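You operate a simulated robot arm through the tools that you are given. There is no shell and no other tool.

The job below is to be done with a simulated robot arm. You get a single attempt, and the scene is never put back.

TASK
Shut and latch the main valve, vent to zero, open the drain.
Fine: let the air out by the vent button before the drain opens.

It is judged by the outcome, as a careful person would: the job done as asked, and still so three seconds after it is handed in. It fails if anything else is knocked over, pushed out of place, dropped, spilled or broken.

THE ROBOT
A 6-joint arm with a four-finger gripper, fixed in place. Base frame: the origin is on the floor under the middle of its stand, x ahead of it, y to its left, z up. Units: m, rad, N and s.
With the tool pointing down near the work surface it reaches from about 0.28 to 0.7 m from the base axis. Its first joint turns from -2.897 to 2.897 rad. Payload 3.43 kg.
Tool frame: the origin (TCP) lies between the finger pads and is the grasp point; the fingertips stand 0.03 m ahead of it; z points along the fingers, y is the line along which they close. The gripper opens to 0.12 m; its body begins 0.085 m behind the TCP.
Orientation is told as [roll, pitch, yaw] about the base's x, y, z axes, in that order, counted from this pose: with the fingers straight down and closing along the base's y, the tool's x points along the base's -x, its y along +y and its z along -z.

THE INTERFACE
- The arm moves only by the tool apply_moves. Its argument "motion" is a list of rows, each a list of 6 numbers: the shift along the tool's x, y, z in m, then the turn, a rotation vector about the tool's x, y, z in rad. In form: [[dx, dy, dz, rx, ry, rz], ...]. A call has 1 to 20 rows; each row shifts and turns the commanded pose from where the row before left it, along the tool's axes as they then stand. "gripper" is the closure in counts, from 0 (fully open) to 255 (shut), set as the call begins (left out, the last holds). Each row takes 0.2 s and may step no farther than 0.05 m and 0.15 rad from the row before; otherwise, or with a gripper value out of range, the whole call is refused. Where a pose cannot be reached the arm comes as near as it can. A force on the tool above 40 N (or 10 N above the force at the start of the call, whichever is more), or a blocked arm, ends the call early, and 0.2 s more pass. The fingers move at their own pace (about 0.04 m/s each) and stop on an object; they squeeze with about 42 N. The grip force told is the motor's: it shows also when the fingers shut on nothing. Time passes only in rows, and 0.2 s behind the last, so rows that do not move let the fingers close. It gives the time, the measured TCP pose, the force on the tool (base axes), the opening and the grip force at its end, in the units of the frame above (readings bear some noise), with the torque about the TCP (base axes, N m) and any sound that the robot's microphone picked up, and new pictures: "show" is both (left out), scene, wrist or none.
- Cameras (640 x 400 px; columns grow to the right, rows downward): "scene" is fixed at [0.411, 0.6415, 1.7172]; the picture's right is [-0.98, -0.22, 0.00], its down [-0.14, 0.65, -0.75] and it looks along [0.16, -0.73, -0.66] (base axes); focal length 354 px, centre (320, 200). "wrist" rides on the gripper at [0.071, -0.017, -0.121] in the tool frame; the picture's right is [0.23, 0.97, 0.00], its down [-0.81, 0.19, -0.55] and it looks along [-0.54, 0.13, 0.83] (tool axes); focal length 275 px, centre (320, 200). There is no depth. A picture from a camera that has moved, and an enlarged one, comes with that camera's place and axes in the base frame and with its lens. The place of the scene camera against the robot may be out by one fixed shift of up to 0.018 m in any direction.
- raise_lower(by): moves the trunk up (or, below 0, down) by that many m; the arm rides with it, the base frame stays. It gives what a move gives, with no picture.
- close_up(camera, box): a new picture of the part [left, top, right, bottom] of that camera's present view, enlarged. No time passes.
- finish_job(): hands the job in; it is judged then, once.

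Places have to be worked out from the pictures, the camera data and where the tool is seen. Open the gripper and draw the arm clear of the work before you hand the job in, unless the task says otherwise.

The tools are called by a JSON object that holds its "fn" and its "kwargs". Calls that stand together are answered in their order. apply_moves: Moves the arm, as the interface text tells. Its arguments: {"type":"object","properties":{"motion":{"type":"array"},"gripper":{"type":"number"},"show":{"type":"string","enum":["both","scene","wrist","none"]}},"required":["motion"]} The other tools are called the same way: raise_lower (by) moves the trunk up or down; close_up (camera, box) takes an enlarged picture of a part of a camera's view; finish_job () hands the job in.

At the start:

```text
t: 0.0
position: [0.4929, -0.1143, 1.2873]
tcp_rot: [-0.001, -0.001, -0.001]
wrist_force: [-0.5, 0.4, -0.3]
ft_torque: [-0.01, 0.06, -0.02]
gripper_width: 0.1201
finger_force: 0.0
trunk travel left (down, up): [-0.25, 0.19]
```

scene: 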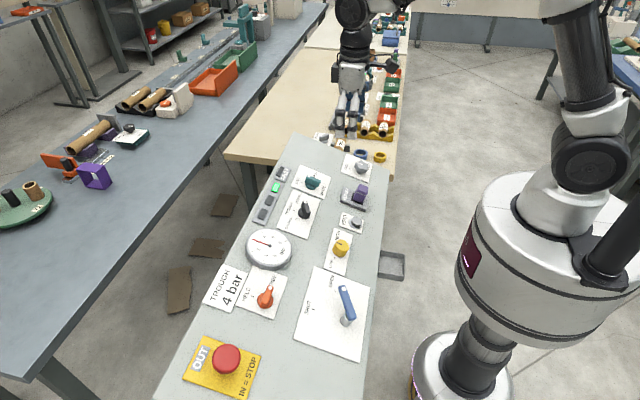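
wrist: 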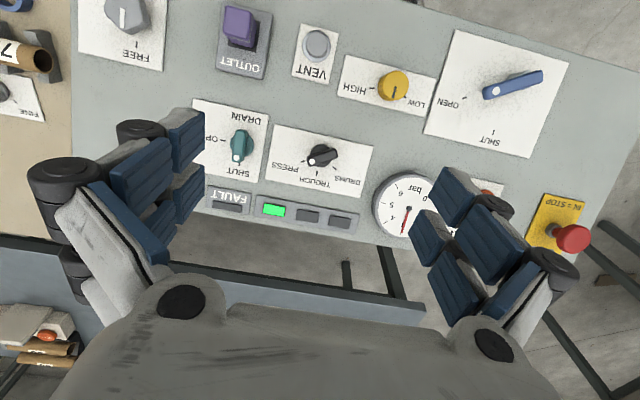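

I start by looking closely at the panel from both cameras before moving anything.

{"fn": "close_up", "kwargs": {"camera": "scene", "box": [180, 240, 390, 400]}}

{"fn": "close_up", "kwargs": {"camera": "scene", "box": [230, 120, 400, 260]}}

{"fn": "close_up", "kwargs": {"camera": "wrist", "box": [180, 0, 420, 240]}}

{"fn": "close_up", "kwargs": {"camera": "wrist", "box": [360, 20, 620, 260]}}

```text
2.50 times, centred on (285, 320) of scene
camera zoom: at [0.411, 0.6415, 1.7172], right [-0.98, -0.22, 0.0], down [-0.14, 0.65, -0.75], along [0.16, -0.73, -0.66], focal length 884 px, centre (408, -100)
```

zoom: 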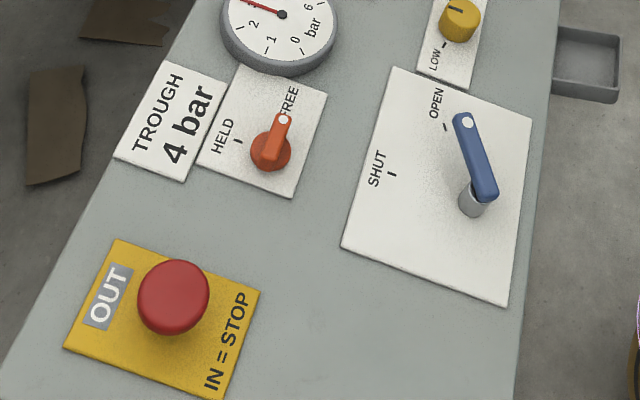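

```text
2.86 times, centred on (315, 190) of scene
camera zoom: at [0.411, 0.6415, 1.7172], right [-0.98, -0.22, 0.0], down [-0.14, 0.65, -0.75], along [0.16, -0.73, -0.66], focal length 1011 px, centre (334, 229)
```

zoom: 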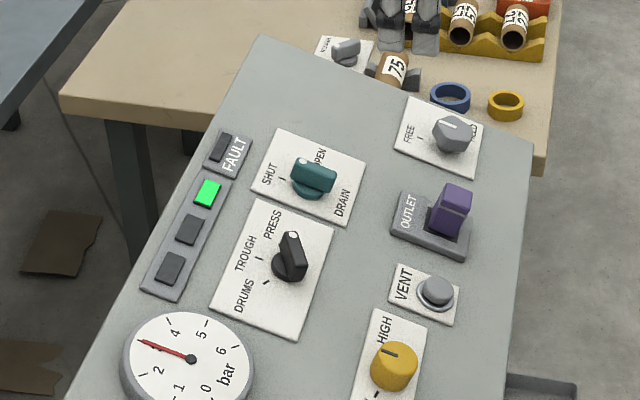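

```text
1.67 times, centred on (300, 120) of wrist
camera zoom: at [0.4233, -0.1313, 1.4078], right [-0.23, 0.97, 0.0], down [0.81, 0.19, 0.55], along [0.54, 0.13, -0.83], focal length 459 px, centre (353, 333)
```

zoom: 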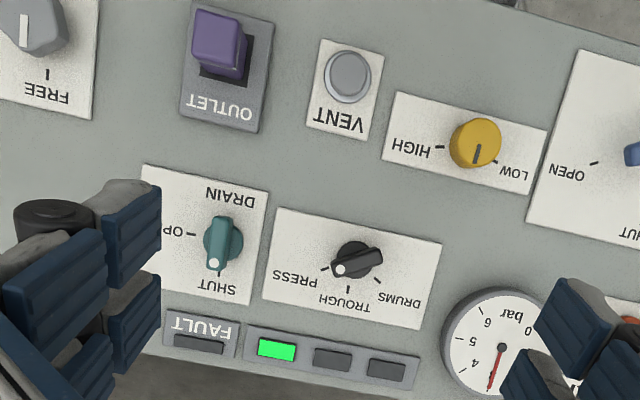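

```text
1.67 times, centred on (490, 140) of wrist
camera zoom: at [0.4233, -0.1313, 1.4078], right [-0.23, 0.97, 0.0], down [0.81, 0.19, 0.55], along [0.54, 0.13, -0.83], focal length 459 px, centre (37, 300)
```

zoom: 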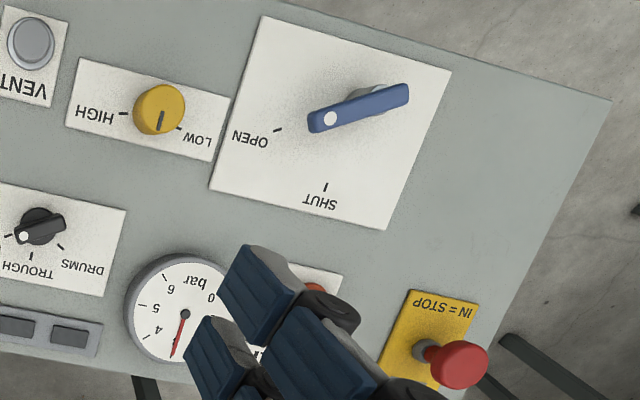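

The panel is tilted about 17° up away from the robot, with the blue lever plate at about x 0.39–0.54, y 0.07–0.28. I zoom in on each control to read labels and pointer states.

{"fn": "close_up", "kwargs": {"camera": "scene", "box": [235, 260, 295, 320]}}

{"fn": "close_up", "kwargs": {"camera": "scene", "box": [330, 145, 380, 195]}}

{"fn": "close_up", "kwargs": {"camera": "scene", "box": [245, 160, 335, 230]}}

{"fn": "close_up", "kwargs": {"camera": "scene", "box": [235, 220, 305, 275]}}

{"fn": "close_up", "kwargs": {"camera": "scene", "box": [320, 180, 380, 270]}}

{"fn": "close_up", "kwargs": {"camera": "scene", "box": [290, 260, 390, 360]}}

{"fn": "close_up", "kwargs": {"camera": "wrist", "box": [70, 0, 180, 70]}}

```text
6.67 times, centred on (265, 290) of scene
camera zoom: at [0.411, 0.6415, 1.7172], right [-0.98, -0.22, 0.0], down [-0.14, 0.65, -0.75], along [0.16, -0.73, -0.66], focal length 2358 px, centre (687, -400)
```

zoom: 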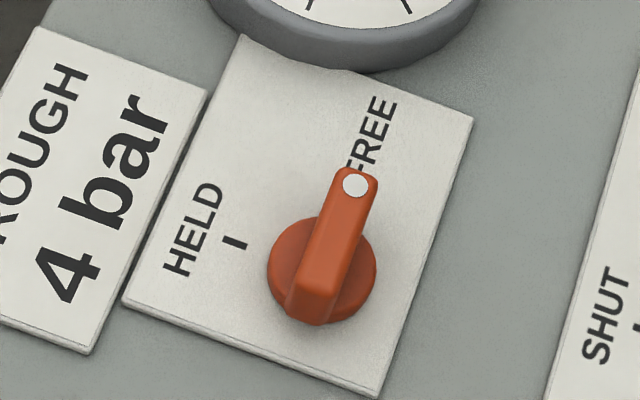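

```text
8.00 times, centred on (355, 170) of scene
camera zoom: at [0.411, 0.6415, 1.7172], right [-0.98, -0.22, 0.0], down [-0.14, 0.65, -0.75], along [0.16, -0.73, -0.66], focal length 2830 px, centre (40, 440)
```

zoom: 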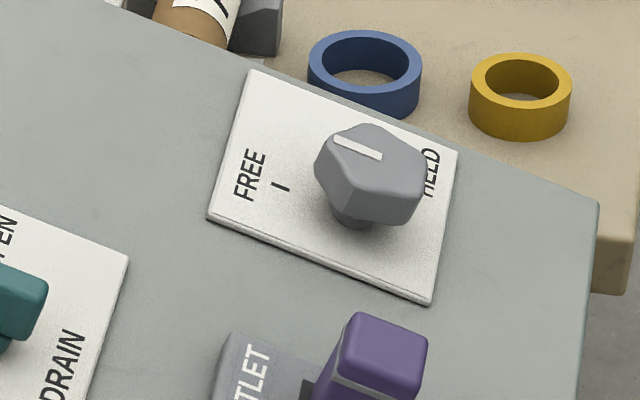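

```text
5.71 times, centred on (290, 195) of scene
camera zoom: at [0.411, 0.6415, 1.7172], right [-0.98, -0.22, 0.0], down [-0.14, 0.65, -0.75], along [0.16, -0.73, -0.66], focal length 2021 px, centre (491, 229)
```

zoom: 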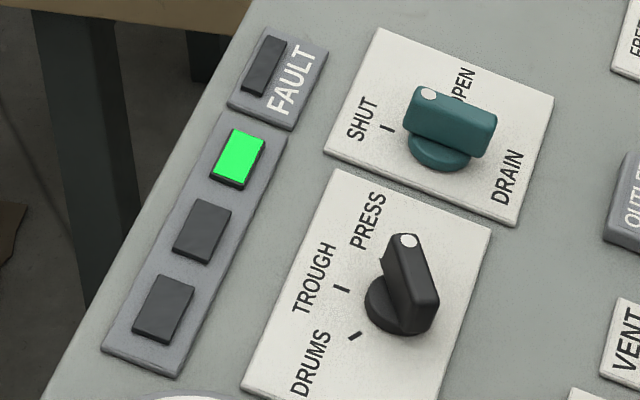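

```text
7.27 times, centred on (270, 248) of scene
camera zoom: at [0.411, 0.6415, 1.7172], right [-0.98, -0.22, 0.0], down [-0.14, 0.65, -0.75], along [0.16, -0.73, -0.66], focal length 2572 px, centre (684, -146)
```

zoom: 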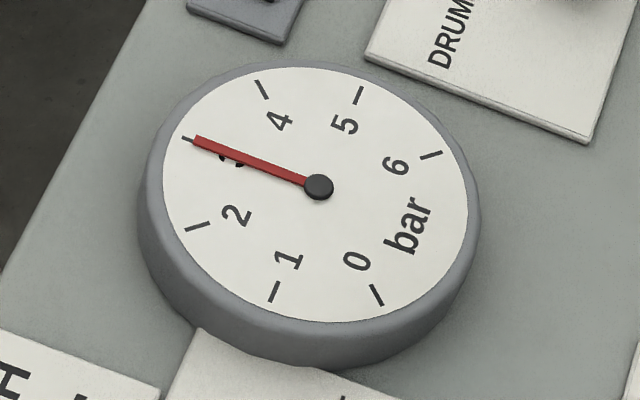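

```text
4.44 times, centred on (350, 225) of scene
camera zoom: at [0.411, 0.6415, 1.7172], right [-0.98, -0.22, 0.0], down [-0.14, 0.65, -0.75], along [0.16, -0.73, -0.66], focal length 1572 px, centre (187, 89)
```

zoom: 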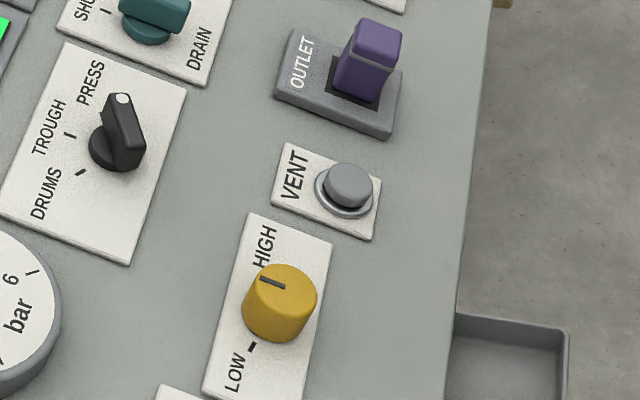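

```text
4.00 times, centred on (340, 310) of scene
camera zoom: at [0.411, 0.6415, 1.7172], right [-0.98, -0.22, 0.0], down [-0.14, 0.65, -0.75], along [0.16, -0.73, -0.66], focal length 1415 px, centre (240, -240)
```

zoom: 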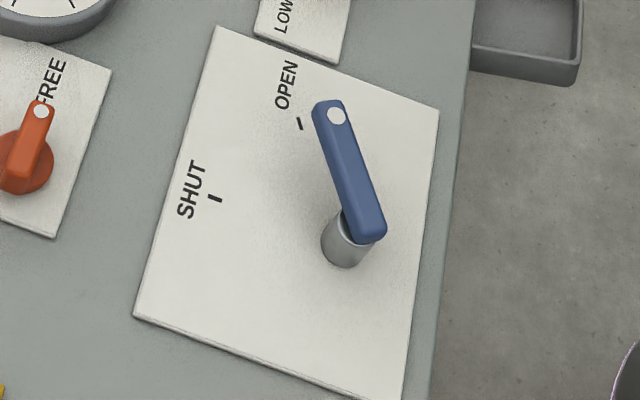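

```text
5.71 times, centred on (125, 35) of wrist
camera zoom: at [0.4233, -0.1313, 1.4078], right [-0.23, 0.97, 0.0], down [0.81, 0.19, 0.55], along [0.54, 0.13, -0.83], focal length 1573 px, centre (1434, 1143)
```

zoom: 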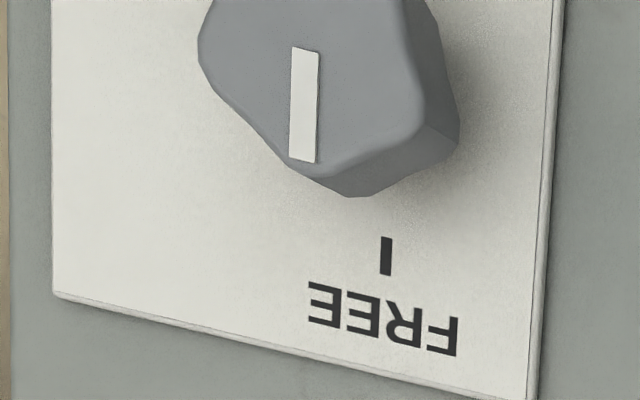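

The catch nearest the main valve is the orange FREE/HELD handle, currently FREE. The gauge is at about 3 bar and the drain points at SHUT. Next I check the finger geometry, then tilt the tool to face the panel squarely (−0.3 rad about tool y).

{"fn": "close_up", "kwargs": {"camera": "wrist", "box": [0, 90, 640, 400]}}

{"fn": "apply_moves", "kwargs": {"motion": [[0, 0, 0, 0, -0.15, 0], [0, 0, 0, 0, -0.15, 0], [0, 0, 0, 0, 0, 0], [0, 0, 0, 0, 0, 0], [0, 0, 0, 0, 0, 0], [0, 0, 0, 0, 0, 0], [0, 0, 0, 0, 0, 0]], "gripper": 150}}

```text
1.00 times, centred on (320, 245) of wrist (not enlarged: the box is as wide or as high as the picture)
camera zoom: at [0.4233, -0.1313, 1.4078], right [-0.23, 0.97, 0.0], down [0.81, 0.19, 0.55], along [0.54, 0.13, -0.83], focal length 275 px, centre (320, 155)
```

zoom: 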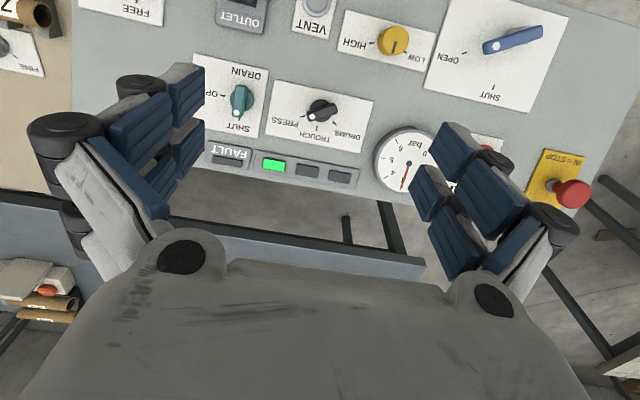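

```text
t: 1.6
position: [0.4931, -0.1157, 1.2872]
tcp_rot: [0.002, -0.301, 0.0]
wrist_force: [-0.2, -0.8, 0.7]
ft_torque: [-0.01, -0.01, 0.0]
gripper_width: 0.0495
finger_force: 0.1
trunk travel left (down, up): [-0.25, 0.19]
camera wrist: at [0.3912, -0.1313, 1.3813], right [-0.22, 0.97, -0.07], down [0.61, 0.19, 0.77], along [0.76, 0.13, -0.64], focal length 275 px, centre (320, 200)
```

scene: 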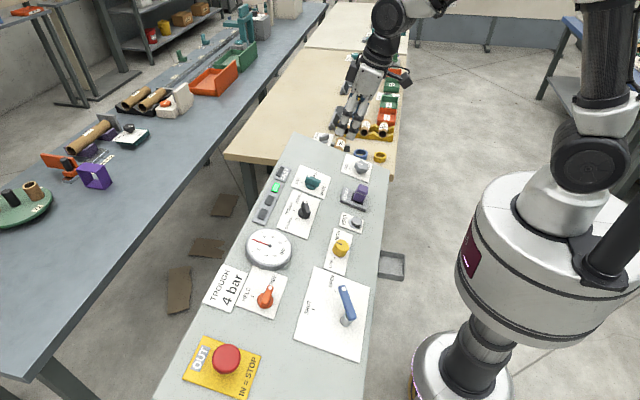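
wrist: 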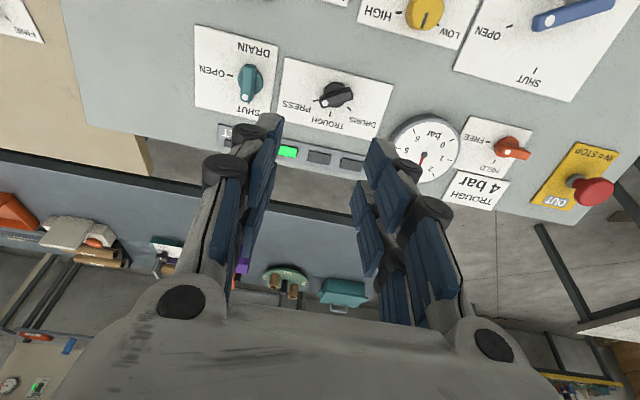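

The tool now faces the panel. I move it to a standoff over the blue lever's grip point (about 0.16 m off the panel), then turn to align with the lever (about 60°).

{"fn": "apply_moves", "kwargs": {"motion": [[0.01666, 0.03343, 0.0205, 0, 0, 0], [0.01666, 0.03343, 0.0205, 0, 0, 0], [0.01666, 0.03343, 0.0205, 0, 0, 0], [0.01666, 0.03343, 0.0205, 0, 0, 0], [0.01666, 0.03343, 0.0205, 0, 0, 0], [0.01666, 0.03343, 0.0205, 0, 0, 0], [0.01666, 0.03343, 0.0205, 0, 0, 0], [0.01666, 0.03343, 0.0205, 0, 0, 0], [0, 0, 0, 0, 0, 0], [0, 0, 0, 0, 0, 0]], "gripper": 110}}

```text
t: 3.8
position: [0.414, 0.1548, 1.0903]
tcp_rot: [0.0, -0.3, 0.0]
wrist_force: [-0.2, 0.7, -0.2]
ft_torque: [-0.04, 0.01, -0.02]
gripper_width: 0.0684
finger_force: 0.0
trunk travel left (down, up): [-0.25, 0.19]
camera wrist: at [0.3113, 0.1371, 1.1849], right [-0.22, 0.97, -0.07], down [0.61, 0.19, 0.77], along [0.76, 0.13, -0.64], focal length 275 px, centre (320, 200)
```

scene: 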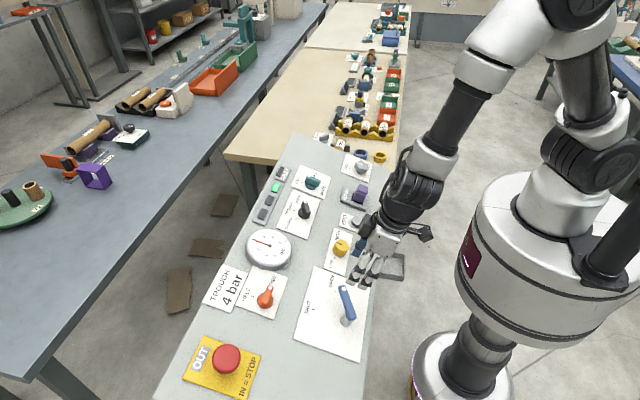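
wrist: 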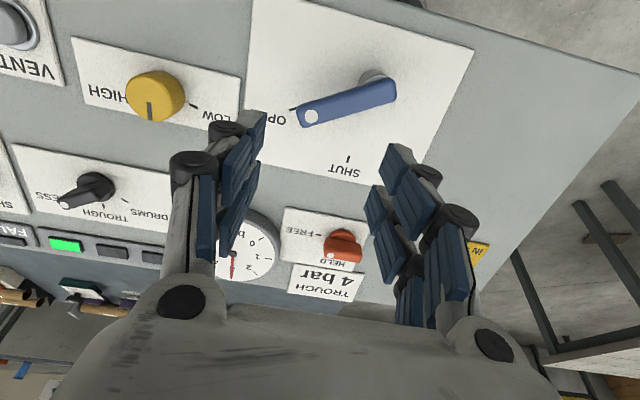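

The view agrees with my estimate: the lever tip dot is near (0.452, 0.146, 0.976). I turn the tool 60° about its axis so the fingers straddle the lever.

{"fn": "apply_moves", "kwargs": {"motion": [[0, 0, 0, 0, 0, 0.1496], [0, 0, 0, 0, 0, 0.1496], [0, 0, 0, 0, 0, 0.1496], [0, 0, 0, 0, 0, 0.1496], [0, 0, 0, 0, 0, 0.1496], [0, 0, 0, 0, 0, 0.1496], [0, 0, 0, 0, 0, 0.1496], [0, 0, 0, 0, 0, 0], [0, 0, 0, 0, 0, 0]]}}

```text
t: 5.8
position: [0.4147, 0.153, 1.0916]
tcp_rot: [0.263, -0.146, -1.069]
wrist_force: [0.3, 0.3, 0.4]
ft_torque: [-0.03, 0.01, -0.03]
gripper_width: 0.0684
finger_force: 0.0
trunk travel left (down, up): [-0.25, 0.19]
camera wrist: at [0.3319, 0.2064, 1.1917], right [0.7, 0.69, 0.22], down [0.38, -0.61, 0.7], along [0.61, -0.4, -0.68], focal length 275 px, centre (320, 200)
```

scene: 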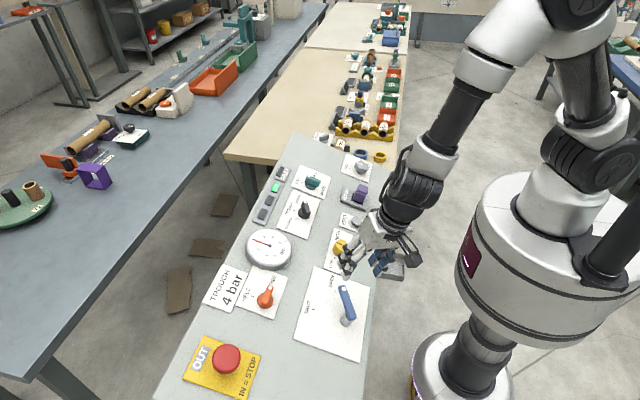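
wrist: 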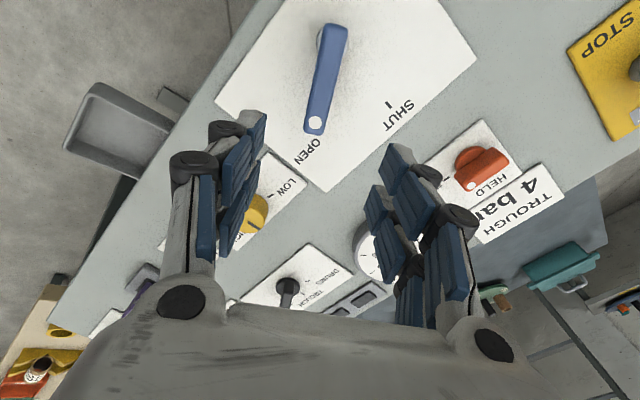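

The lever is nearly aligned with the tool x axis, with its dot almost on the tool axis and the pivot about 0.056 m toward tool +x. I shift slightly toward the pivot, centre across the lever, and descend most of the way.

{"fn": "apply_moves", "kwargs": {"motion": [[0.007, -0.004, 0.0, 0, 0, 0], [0, 0, 0.025, 0, 0, 0], [0, 0, 0.025, 0, 0, 0], [0, 0, 0.025, 0, 0, 0], [0, 0, 0, 0, 0, 0], [0, 0, 0, 0, 0, 0]]}}

```text
t: 7.2
position: [0.4477, 0.1658, 1.0366]
tcp_rot: [0.254, -0.146, -1.067]
wrist_force: [0.1, -0.3, 0.3]
ft_torque: [-0.01, 0.01, 0.03]
gripper_width: 0.0682
finger_force: 0.1
out of reach, approached as far as the arm can: row 2, 3, 4
trunk travel left (down, up): [-0.25, 0.19]
camera wrist: at [0.3664, 0.2186, 1.1381], right [0.7, 0.69, 0.21], down [0.39, -0.6, 0.7], along [0.6, -0.4, -0.69], focal length 275 px, centre (320, 200)
```

scene: 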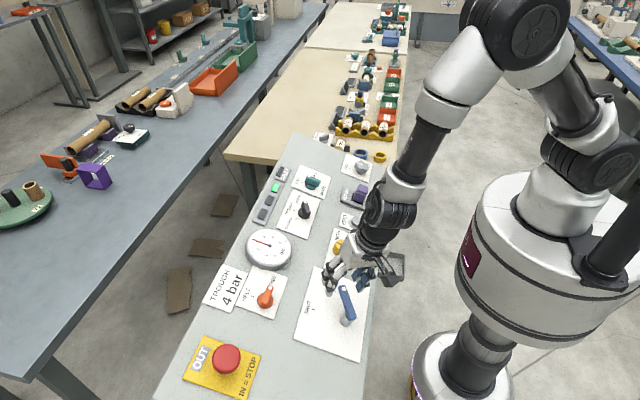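
wrist: 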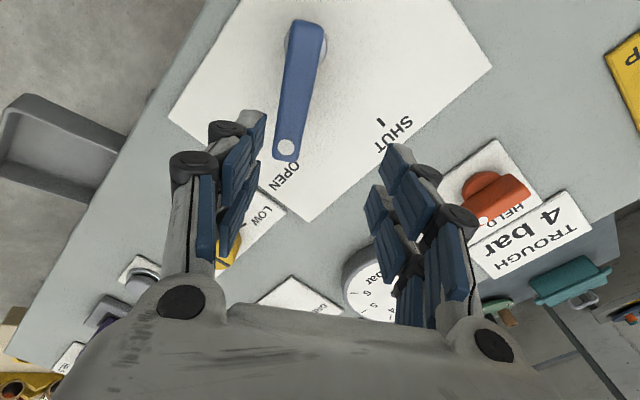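

The arm reports that the lever's grip point is out of reach; the error points up and outward, so the arm is too folded. I lift straight up 0.12 m, then lower the trunk by the same amount so the shoulder sits lower relative to the work.

{"fn": "apply_moves", "kwargs": {"motion": [[-0.0059, 0.0102, -0.0382, 0, 0, 0], [-0.0059, 0.0102, -0.0382, 0, 0, 0], [-0.0059, 0.0102, -0.0382, 0, 0, 0], [0, 0, 0, 0, 0, 0], [0, 0, 0, 0, 0, 0]], "show": "scene"}}

```text
t: 8.4
position: [0.4473, 0.1649, 1.1585]
tcp_rot: [0.262, -0.148, -1.068]
wrist_force: [0.3, -0.8, 0.2]
ft_torque: [0.0, -0.02, -0.01]
gripper_width: 0.0684
finger_force: 0.1
trunk travel left (down, up): [-0.25, 0.19]
```

scene: 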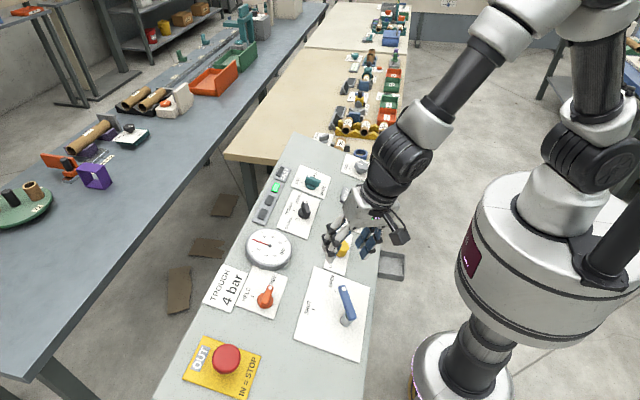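

The lift went straight up as intended (z 1.1585). I lower the trunk 0.12 m, which leaves the fingertips still above the lever.

{"fn": "raise_lower", "kwargs": {"by": -0.12}}

```text
t: 9.9
position: [0.4474, 0.1648, 1.0373]
tcp_rot: [0.261, -0.148, -1.067]
wrist_force: [-0.4, 0.7, -0.7]
ft_torque: [0.01, 0.0, 0.01]
gripper_width: 0.0683
finger_force: 0.1
trunk travel left (down, up): [-0.13, 0.31]
```

The fingertips are at about 0.07 m off the panel, above the lever. I shift 0.0215 m sideways to centre over the lever and check the wrist view before descending.

{"fn": "apply_moves", "kwargs": {"motion": [[0.0039, -0.0215, 0, 0, 0, 0], [0, 0, 0, 0, 0, 0], [0, 0, 0, 0, 0, 0]]}}

```text
t: 10.7
position: [0.4286, 0.1583, 1.0316]
tcp_rot: [0.261, -0.147, -1.067]
wrist_force: [-0.3, 0.2, -0.2]
ft_torque: [0.0, -0.02, -0.03]
gripper_width: 0.0682
finger_force: 0.0
trunk travel left (down, up): [-0.13, 0.31]
camera wrist: at [0.3461, 0.2118, 1.1318], right [0.69, 0.69, 0.22], down [0.38, -0.61, 0.7], along [0.61, -0.4, -0.68], focal length 275 px, centre (320, 200)
```

scene: 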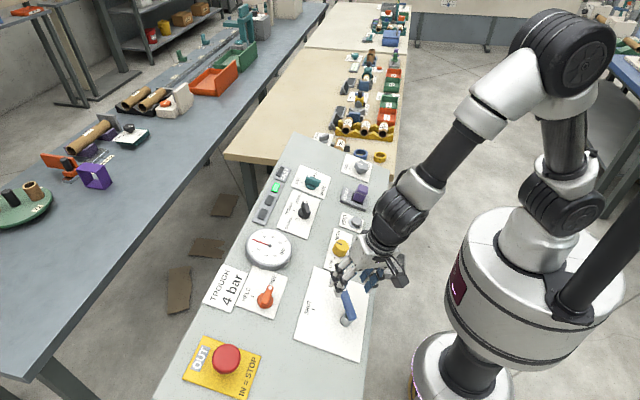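
wrist: 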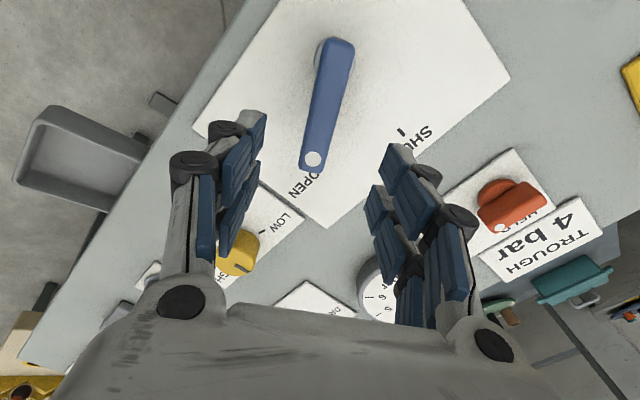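

The lever is centred between the fingers (offset about 2 mm) and the tool axis will land about 10 mm inboard of the dot. I descend 0.054 m straddling the lever.

{"fn": "apply_moves", "kwargs": {"motion": [[0, -0.002, 0.018, 0, 0, 0], [0, 0, 0.018, 0, 0, 0], [0, 0, 0.018, 0, 0, 0], [0, 0, 0, 0, 0, 0], [0, 0, 0, 0, 0, 0]]}}

```text
t: 11.9
position: [0.4434, 0.1565, 0.9798]
tcp_rot: [0.262, -0.148, -1.068]
wrist_force: [-0.6, 0.4, -0.5]
ft_torque: [0.02, 0.0, -0.03]
gripper_width: 0.0685
finger_force: 0.1
trunk travel left (down, up): [-0.13, 0.31]
camera wrist: at [0.3608, 0.2105, 1.0801], right [0.7, 0.69, 0.22], down [0.38, -0.61, 0.7], along [0.61, -0.4, -0.68], focal length 275 px, centre (320, 200)
```

scene: 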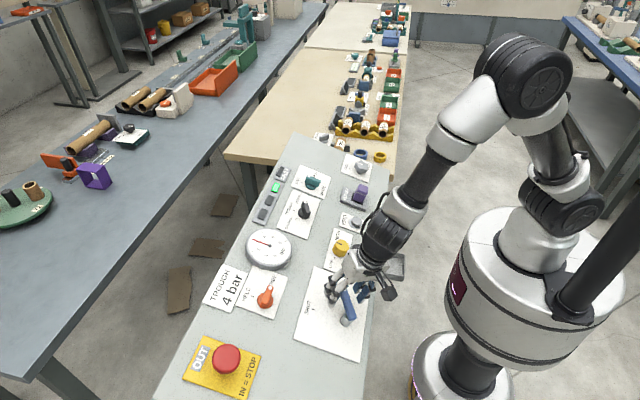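
wrist: 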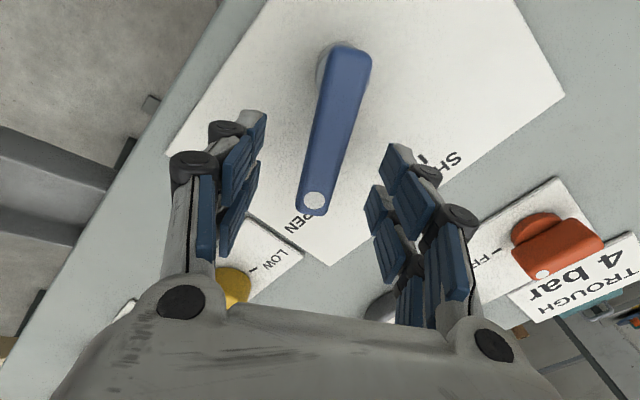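

The fingers appear to straddle the lever. I check with a scene close-up before closing.

{"fn": "close_up", "kwargs": {"camera": "scene", "box": [310, 250, 410, 350]}}

```text
4.00 times, centred on (360, 300) of scene
camera zoom: at [0.411, 0.6415, 1.7172], right [-0.98, -0.22, 0.0], down [-0.14, 0.65, -0.75], along [0.16, -0.73, -0.66], focal length 1415 px, centre (160, -200)
```

zoom: 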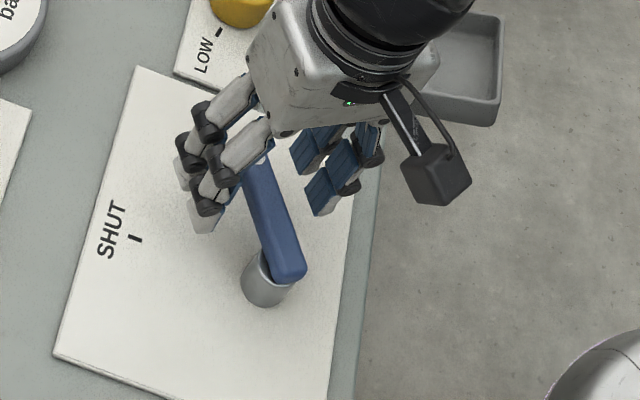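

The fingers are on both sides of the lever and clear of the panel. I close the gripper on it.

{"fn": "apply_moves", "kwargs": {"motion": [[0, 0, 0, 0, 0, 0], [0, 0, 0, 0, 0, 0], [0, 0, 0, 0, 0, 0], [0, 0, 0, 0, 0, 0], [0, 0, 0, 0, 0, 0], [0, 0, 0, 0, 0, 0], [0, 0, 0, 0, 0, 0]], "gripper": 255}}

```text
t: 13.5
position: [0.4433, 0.1565, 0.9789]
tcp_rot: [0.262, -0.149, -1.067]
wrist_force: [-0.1, -0.5, -1.7]
ft_torque: [-0.1, -0.05, 0.05]
gripper_width: 0.0195
finger_force: 45.2
trunk travel left (down, up): [-0.13, 0.31]
camera wrist: at [0.3606, 0.2104, 1.0801], right [0.7, 0.69, 0.21], down [0.38, -0.61, 0.7], along [0.61, -0.4, -0.68], focal length 275 px, centre (320, 200)
```

scene: 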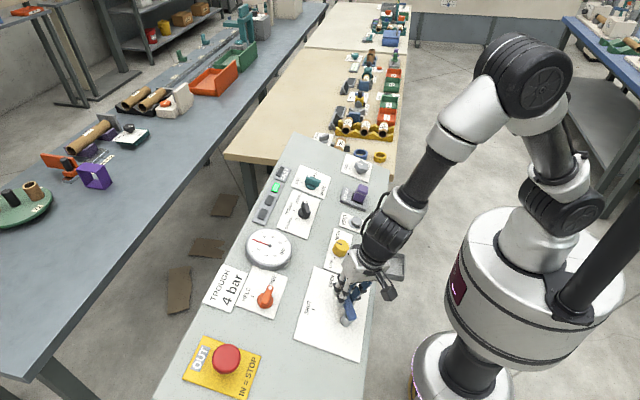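
wrist: 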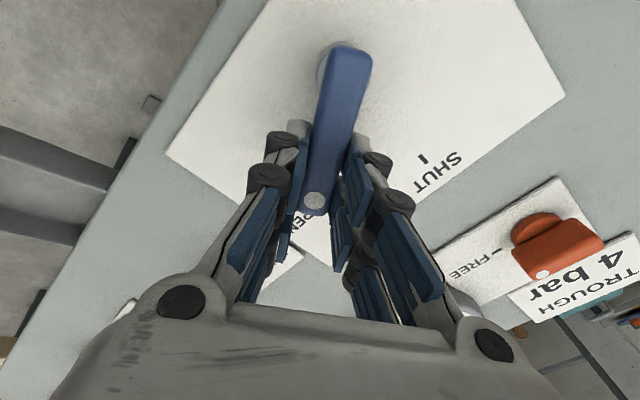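

The lever is gripped (width 0.0195 m) with negligible side load. I begin swinging it about its pivot (r ≈ 0.05 m) toward SHUT, 18° first, watching the forces.

{"fn": "apply_moves", "kwargs": {"motion": [[0.00027, 0.00523, 0, 0, 0, -0.1047], [0.00027, 0.00523, 0, 0, 0, -0.1047], [0.00027, 0.00523, 0, 0, 0, -0.1047], [0, 0, 0, 0, 0, 0]]}}

```text
t: 14.5
position: [0.454, 0.1669, 0.9838]
tcp_rot: [0.206, -0.222, -0.755]
wrist_force: [3.1, -2.6, 5.7]
ft_torque: [-0.39, -0.44, -0.15]
gripper_width: 0.0192
finger_force: 44.8
trunk travel left (down, up): [-0.13, 0.31]
camera wrist: at [0.3586, 0.2019, 1.0796], right [0.46, 0.88, 0.14], down [0.53, -0.4, 0.74], along [0.71, -0.26, -0.65], focal length 275 px, centre (320, 200)
```

scene: 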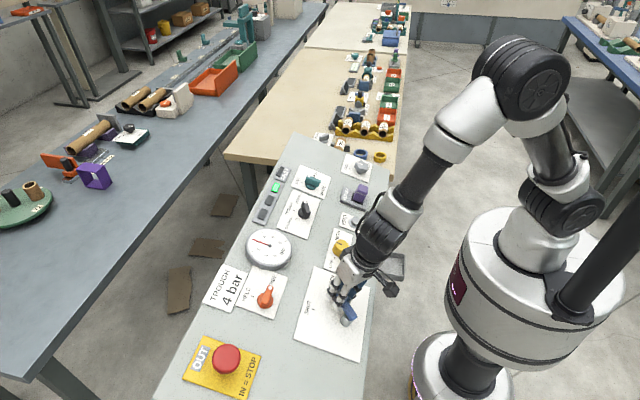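
wrist: 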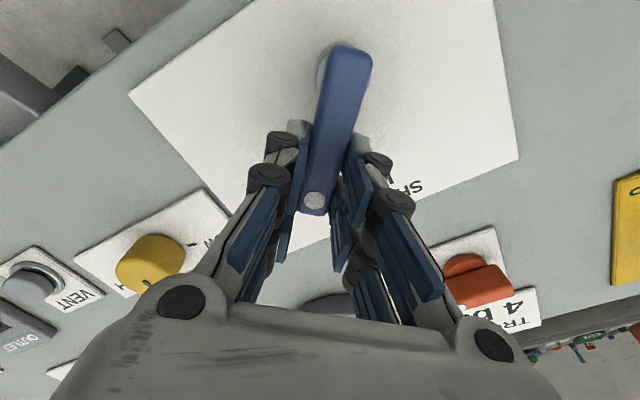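

The lever follows with low force. I continue the arc by another 36°.

{"fn": "apply_moves", "kwargs": {"motion": [[0.00027, 0.00523, 0, 0, 0, -0.1047], [0.00027, 0.00523, 0, 0, 0, -0.1047], [0.00027, 0.00523, 0, 0, 0, -0.1047], [0.00027, 0.00523, 0, 0, 0, -0.1047], [0.00027, 0.00523, 0, 0, 0, -0.1047], [0.00027, 0.00523, 0, 0, 0, -0.1047], [0, 0, 0, 0, 0, 0]]}}

```text
t: 16.1
position: [0.4672, 0.1951, 0.9881]
tcp_rot: [0.033, -0.3, -0.108]
wrist_force: [5.1, -1.7, 17.7]
ft_torque: [-0.04, -0.05, 0.09]
gripper_width: 0.0193
finger_force: 44.5
trunk travel left (down, up): [-0.13, 0.31]
camera wrist: at [0.3624, 0.1853, 1.0807], right [-0.12, 0.99, -0.04], down [0.62, 0.11, 0.77], along [0.77, 0.07, -0.63], focal length 275 px, centre (320, 200)
```

scene: 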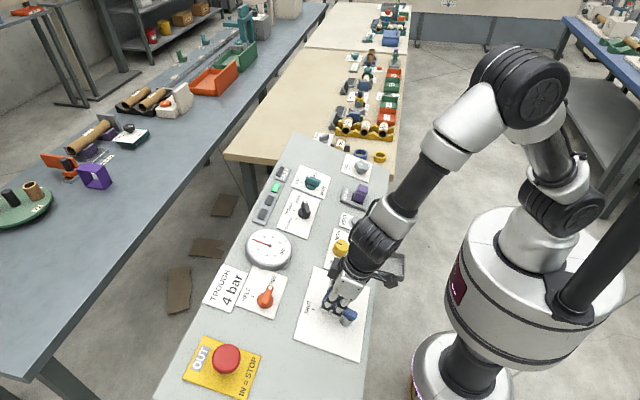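
wrist: 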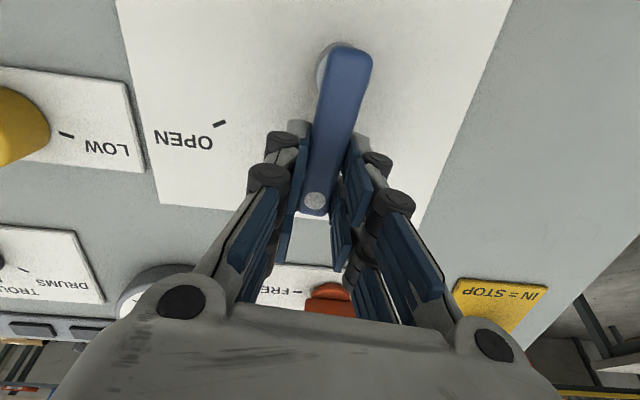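

About 54° done and the load is still under 20 N. I finish the last 6° and hold to settle.

{"fn": "apply_moves", "kwargs": {"motion": [[0.0001, 0.0026, 0, 0, 0, -0.0524], [0.0001, 0.0026, 0, 0, 0, -0.0524], [0, 0, 0, 0, 0, 0]]}}

{"fn": "close_up", "kwargs": {"camera": "wrist", "box": [120, 0, 520, 250]}}

{"fn": "close_up", "kwargs": {"camera": "scene", "box": [280, 250, 400, 360]}}

```text
t: 16.9
position: [0.4662, 0.1994, 0.9877]
tcp_rot: [0.001, -0.301, 0.001]
wrist_force: [9.2, -1.5, 21.8]
ft_torque: [0.03, -0.23, -0.08]
gripper_width: 0.0194
finger_force: 45.6
trunk travel left (down, up): [-0.13, 0.31]
camera wrist: at [0.3639, 0.1829, 1.0811], right [-0.22, 0.97, -0.07], down [0.61, 0.19, 0.77], along [0.76, 0.13, -0.64], focal length 275 px, centre (320, 200)
```

scene: 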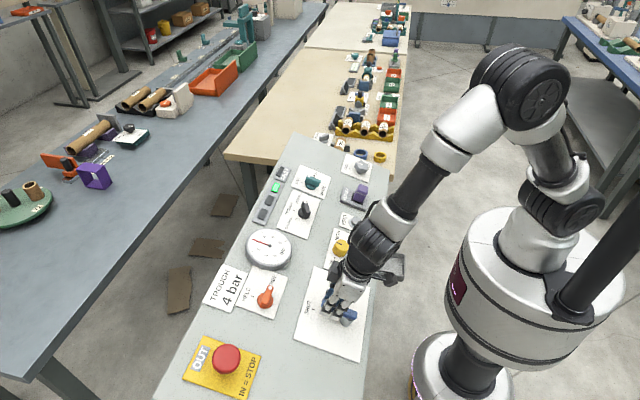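
wrist: 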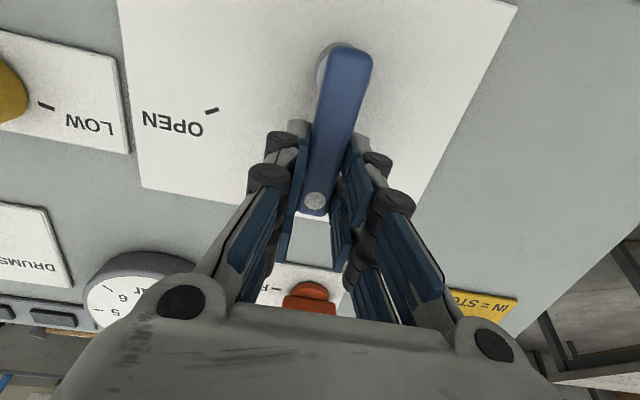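

```text
1.60 times, centred on (320, 125) of wrist
camera zoom: at [0.3639, 0.1829, 1.0811], right [-0.22, 0.97, -0.07], down [0.61, 0.19, 0.77], along [0.76, 0.13, -0.64], focal length 440 px, centre (320, 320)
```

zoom: 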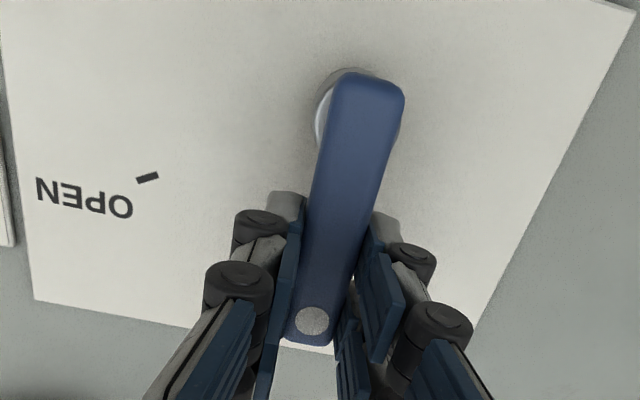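

```text
3.64 times, centred on (340, 305) of scene
camera zoom: at [0.411, 0.6415, 1.7172], right [-0.98, -0.22, 0.0], down [-0.14, 0.65, -0.75], along [0.16, -0.73, -0.66], focal length 1286 px, centre (247, -182)
```

zoom: 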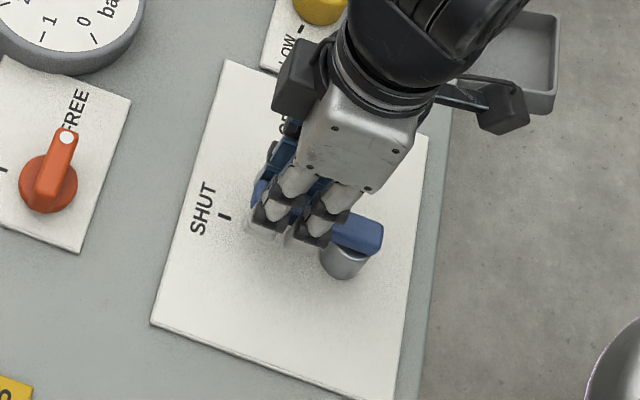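

The lever should now point at SHUT. I open the fingers in place, then back straight off the panel to inspect.

{"fn": "apply_moves", "kwargs": {"motion": [[0, 0, 0, 0, 0, 0], [0, 0, 0, 0, 0, 0], [0, 0, 0, 0, 0, 0], [0, 0, 0, 0, 0, 0]], "gripper": 110, "show": "none"}}

{"fn": "apply_moves", "kwargs": {"motion": [[0, 0, -0.025, 0, 0, 0], [0, 0, -0.03, 0, 0, 0], [0, 0, -0.03, 0, 0, 0], [0, 0, 0, 0, 0, 0]]}}

```text
t: 17.9
position: [0.4664, 0.1998, 0.9872]
tcp_rot: [0.0, -0.301, 0.001]
wrist_force: [-0.9, 0.3, 0.3]
ft_torque: [-0.01, -0.01, 0.02]
gripper_width: 0.0685
finger_force: 0.0
trunk travel left (down, up): [-0.13, 0.31]
```

```text
t: 18.9
position: [0.4414, 0.1996, 1.0671]
tcp_rot: [-0.001, -0.298, 0.0]
wrist_force: [-0.2, 0.5, 0.0]
ft_torque: [0.01, 0.03, 0.0]
gripper_width: 0.0682
finger_force: 0.0
trunk travel left (down, up): [-0.13, 0.31]
camera wrist: at [0.3387, 0.183, 1.1623], right [-0.22, 0.97, -0.07], down [0.61, 0.19, 0.77], along [0.76, 0.13, -0.64], focal length 275 px, centre (320, 200)
```

scene: 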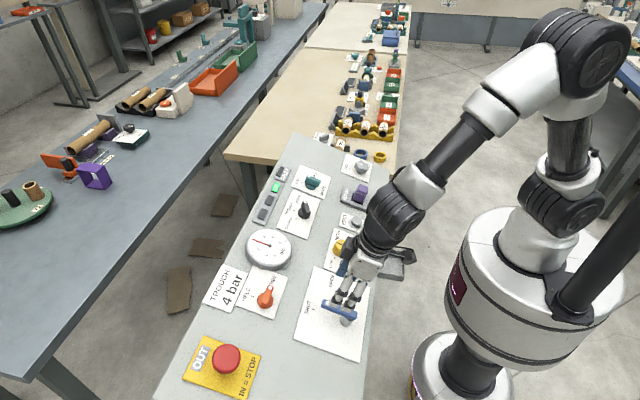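
wrist: 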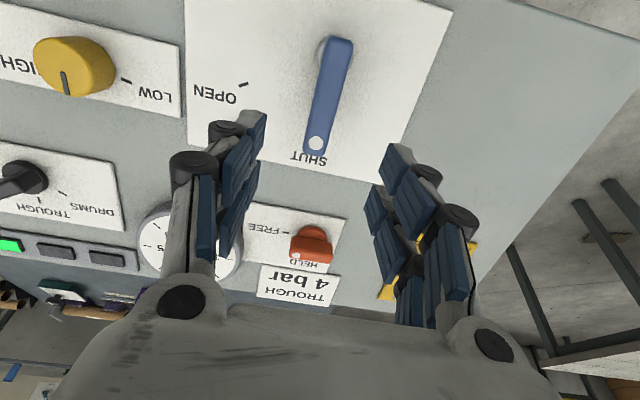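

The lever lies on the SHUT mark within about 1°. Next is the orange catch; I zoom in on it to get its centre and handle direction.

{"fn": "close_up", "kwargs": {"camera": "wrist", "box": [220, 120, 380, 310]}}

{"fn": "close_up", "kwargs": {"camera": "scene", "box": [230, 255, 370, 345]}}

```text
2.11 times, centred on (300, 215) of wrist
camera zoom: at [0.3387, 0.183, 1.1623], right [-0.22, 0.97, -0.07], down [0.61, 0.19, 0.77], along [0.76, 0.13, -0.64], focal length 580 px, centre (362, 168)
```

zoom: 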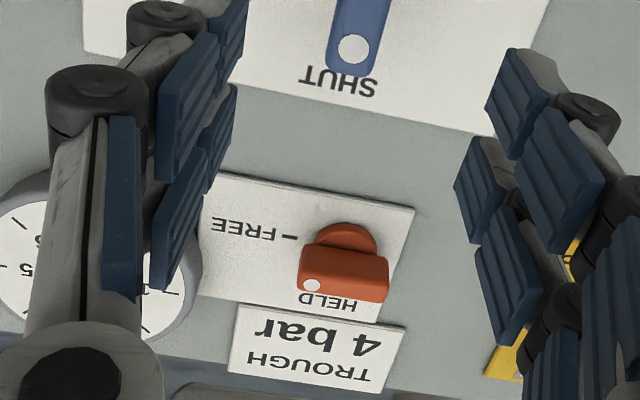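

```text
4.44 times, centred on (300, 300) of scene
camera zoom: at [0.411, 0.6415, 1.7172], right [-0.98, -0.22, 0.0], down [-0.14, 0.65, -0.75], along [0.16, -0.73, -0.66], focal length 1572 px, centre (409, -244)
```

zoom: 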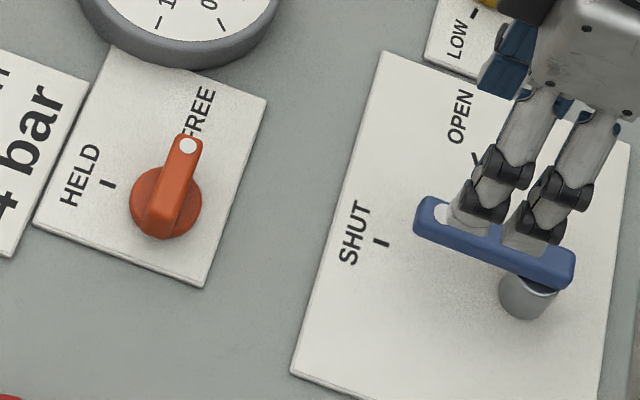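

The orange handle lies along the y direction, pointing at FREE, with its centre at about (0.60, 0.223); HELD is 90° counter-clockwise. I move above it at a safe standoff and turn the tool 90° to align with the handle.

{"fn": "apply_moves", "kwargs": {"motion": [[-0.0358, 0.0059, 0, 0, 0, 0], [-0.0358, 0.0059, 0, 0, 0, 0], [-0.0358, 0.0059, 0, 0, 0, 0], [-0.0358, 0.0059, 0, 0, 0, 0], [0, 0, 0, 0, 0, 0.1428], [0, 0, 0, 0, 0, 0.1428], [0, 0, 0, 0, 0, 0.1428], [0, 0, 0, 0, 0, 0.1428], [0, 0, 0, 0, 0, 0.1428], [0, 0, 0, 0, 0, 0.1428], [0, 0, 0, 0, 0, 0.1428], [0, 0, 0, 0, 0, 0.1428], [0, 0, 0, 0, 0, 0.1428], [0, 0, 0, 0, 0, 0.1428], [0, 0, 0, 0, 0, 0.1428], [0, 0, 0, 0, 0, 0], [0, 0, 0, 0, 0, 0]]}}

```text
t: 22.5
position: [0.5789, 0.2234, 1.111]
tcp_rot: [0.299, 0.001, -1.571]
wrist_force: [-0.2, 0.3, -0.4]
ft_torque: [-0.01, 0.0, 0.0]
gripper_width: 0.0684
finger_force: 0.0
trunk travel left (down, up): [-0.13, 0.31]
camera wrist: at [0.5276, 0.2952, 1.2205], right [0.93, 0.23, 0.29], down [0.02, -0.81, 0.58], along [0.37, -0.54, -0.76], focal length 275 px, centre (320, 200)
```

scene: 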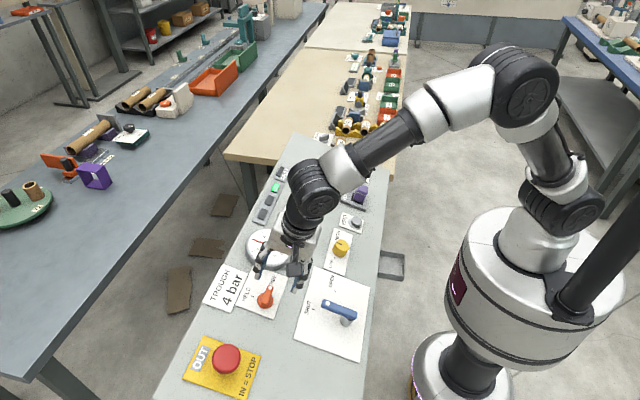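
wrist: 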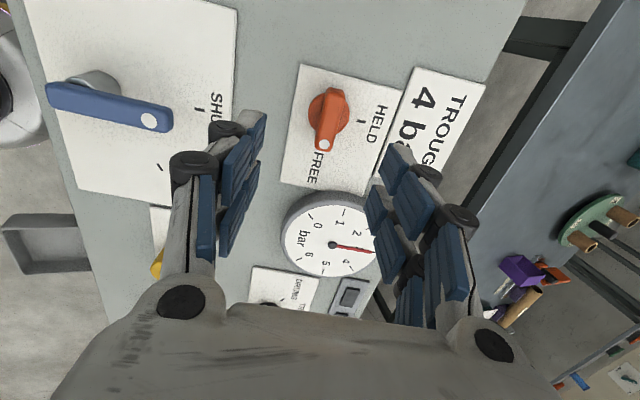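

The handle is now aligned between the fingers in the wrist view. I zoom in to centre precisely.

{"fn": "close_up", "kwargs": {"camera": "wrist", "box": [260, 60, 420, 200]}}

```text
2.86 times, centred on (340, 130) of wrist
camera zoom: at [0.5276, 0.2952, 1.2205], right [0.93, 0.23, 0.29], down [0.02, -0.81, 0.58], along [0.37, -0.54, -0.76], focal length 786 px, centre (263, 400)
```

zoom: 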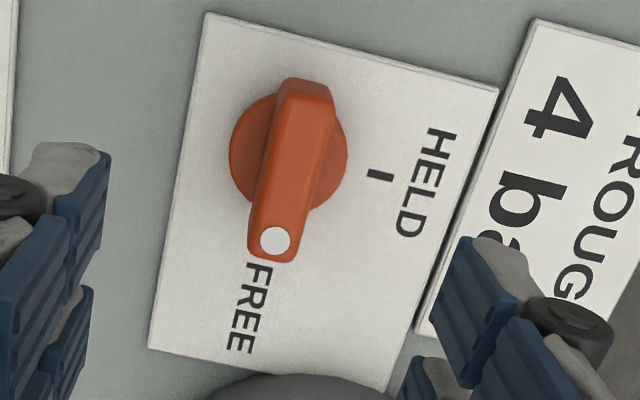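

From two wrist views the handle's dot is only about 0.03 m off the panel, and the disc below it is wider than the bar. I centre by (+4, +6.5 mm) and descend so the fingertips end at about 0.018 m, above the disc.

{"fn": "apply_moves", "kwargs": {"motion": [[0.004, 0.0065, 0.02, 0, 0, 0], [0, 0, 0.02, 0, 0, 0], [0, 0, 0.02, 0, 0, 0], [0, 0, 0.015, 0, 0, 0], [0, 0, 0, 0, 0, 0], [0, 0, 0, 0, 0, 0]]}}

{"fn": "close_up", "kwargs": {"camera": "scene", "box": [220, 240, 340, 340]}}

{"fn": "close_up", "kwargs": {"camera": "wrist", "box": [220, 80, 440, 260]}}

```text
t: 23.9
position: [0.6054, 0.2267, 1.0404]
tcp_rot: [0.298, 0.0, -1.569]
wrist_force: [-0.1, 0.0, 0.1]
ft_torque: [-0.03, 0.01, -0.01]
gripper_width: 0.0688
finger_force: 0.1
trunk travel left (down, up): [-0.13, 0.31]
camera wrist: at [0.5559, 0.2992, 1.1508], right [0.93, 0.23, 0.29], down [0.02, -0.81, 0.58], along [0.37, -0.54, -0.76], focal length 275 px, centre (320, 200)
```

scene: 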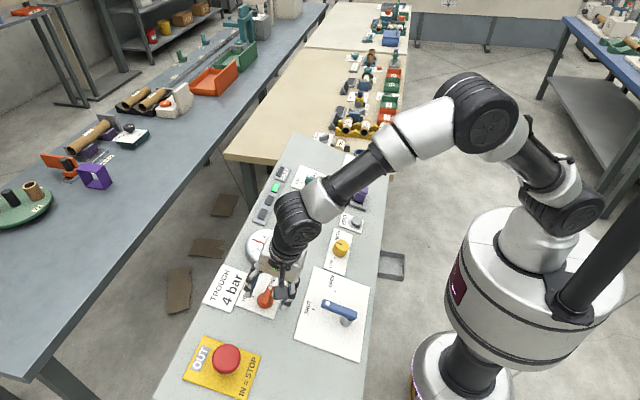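
wrist: 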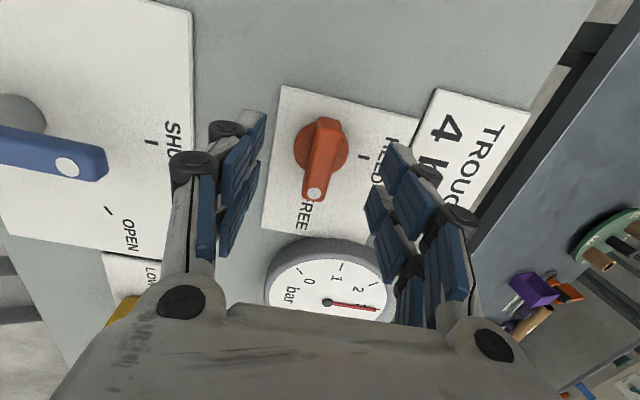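

```text
4.00 times, centred on (280, 290) of scene
camera zoom: at [0.411, 0.6415, 1.7172], right [-0.98, -0.22, 0.0], down [-0.14, 0.65, -0.75], along [0.16, -0.73, -0.66], focal length 1415 px, centre (480, -160)
```

zoom: 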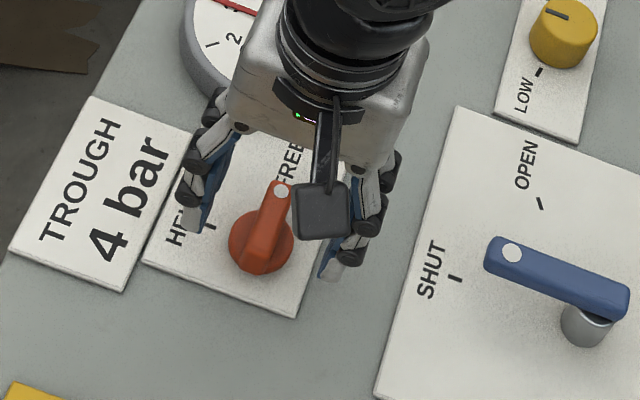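

```text
2.22 times, centred on (330, 170) of wrist
camera zoom: at [0.5559, 0.2992, 1.1508], right [0.93, 0.23, 0.29], down [0.02, -0.81, 0.58], along [0.37, -0.54, -0.76], focal length 612 px, centre (298, 267)
```

zoom: 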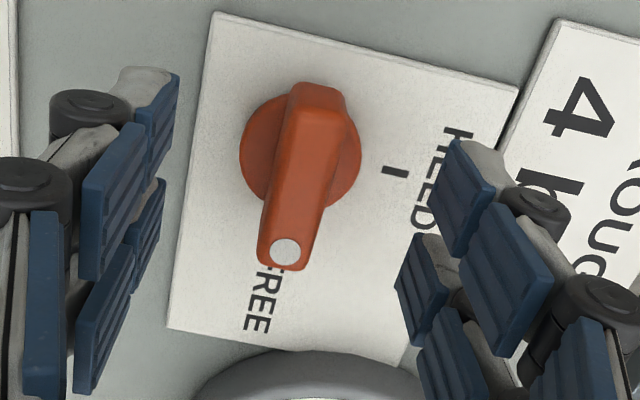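

The handle is well centred (pivot within about 2 mm of the tool axis). I lower the last 8 mm and close on the bar.

{"fn": "apply_moves", "kwargs": {"motion": [[0.002, 0.0, 0.008, 0, 0, 0], [0, 0, 0, 0, 0, 0], [0, 0, 0, 0, 0, 0]], "show": "none"}}

{"fn": "apply_moves", "kwargs": {"motion": [[0, 0, 0, 0, 0, 0], [0, 0, 0, 0, 0, 0], [0, 0, 0, 0, 0, 0], [0, 0, 0, 0, 0, 0], [0, 0, 0, 0, 0, 0], [0, 0, 0, 0, 0, 0], [0, 0, 0, 0, 0, 0]], "gripper": 255}}

{"fn": "close_up", "kwargs": {"camera": "wrist", "box": [220, 80, 440, 260]}}

```text
t: 24.7
position: [0.6089, 0.2291, 1.0331]
tcp_rot: [0.301, 0.003, -1.571]
wrist_force: [-0.8, 0.6, -0.4]
ft_torque: [0.03, 0.01, 0.03]
gripper_width: 0.0683
finger_force: 0.1
trunk travel left (down, up): [-0.13, 0.31]
```

```text
t: 26.3
position: [0.6094, 0.2303, 1.0334]
tcp_rot: [0.301, -0.002, -1.572]
wrist_force: [6.5, 1.2, 2.8]
ft_torque: [-0.02, -0.23, 0.01]
gripper_width: 0.0159
finger_force: 44.7
trunk travel left (down, up): [-0.13, 0.31]
camera wrist: at [0.5591, 0.3011, 1.1435], right [0.93, 0.23, 0.29], down [0.02, -0.81, 0.58], along [0.37, -0.54, -0.76], focal length 275 px, centre (320, 200)
```

scene: 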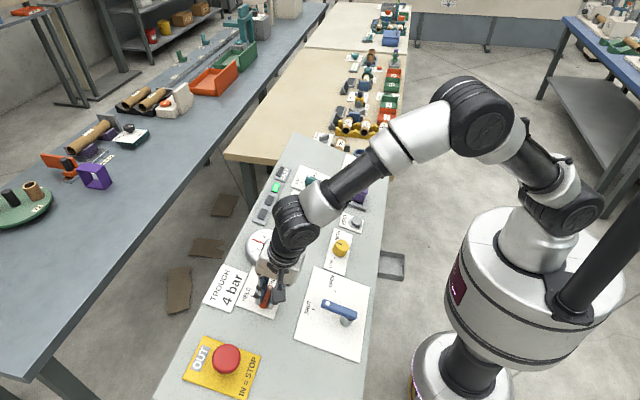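
wrist: 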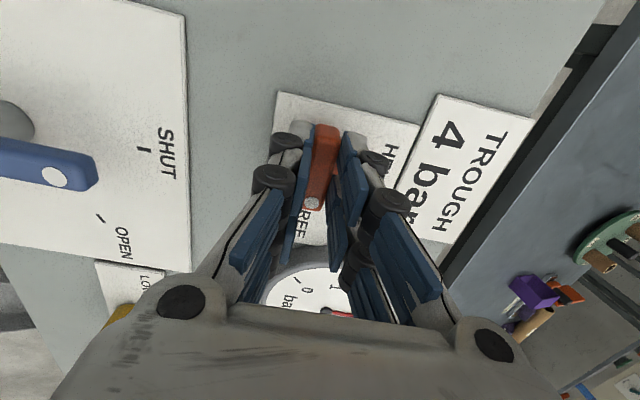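

```text
2.22 times, centred on (330, 170) of wrist
camera zoom: at [0.5591, 0.3011, 1.1435], right [0.93, 0.23, 0.29], down [0.02, -0.81, 0.58], along [0.37, -0.54, -0.76], focal length 612 px, centre (298, 267)
```

zoom: 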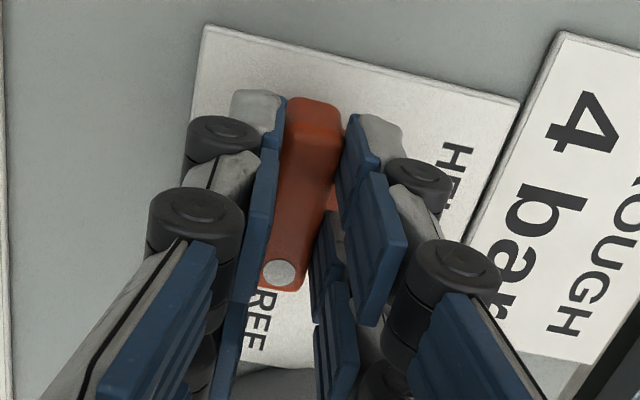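

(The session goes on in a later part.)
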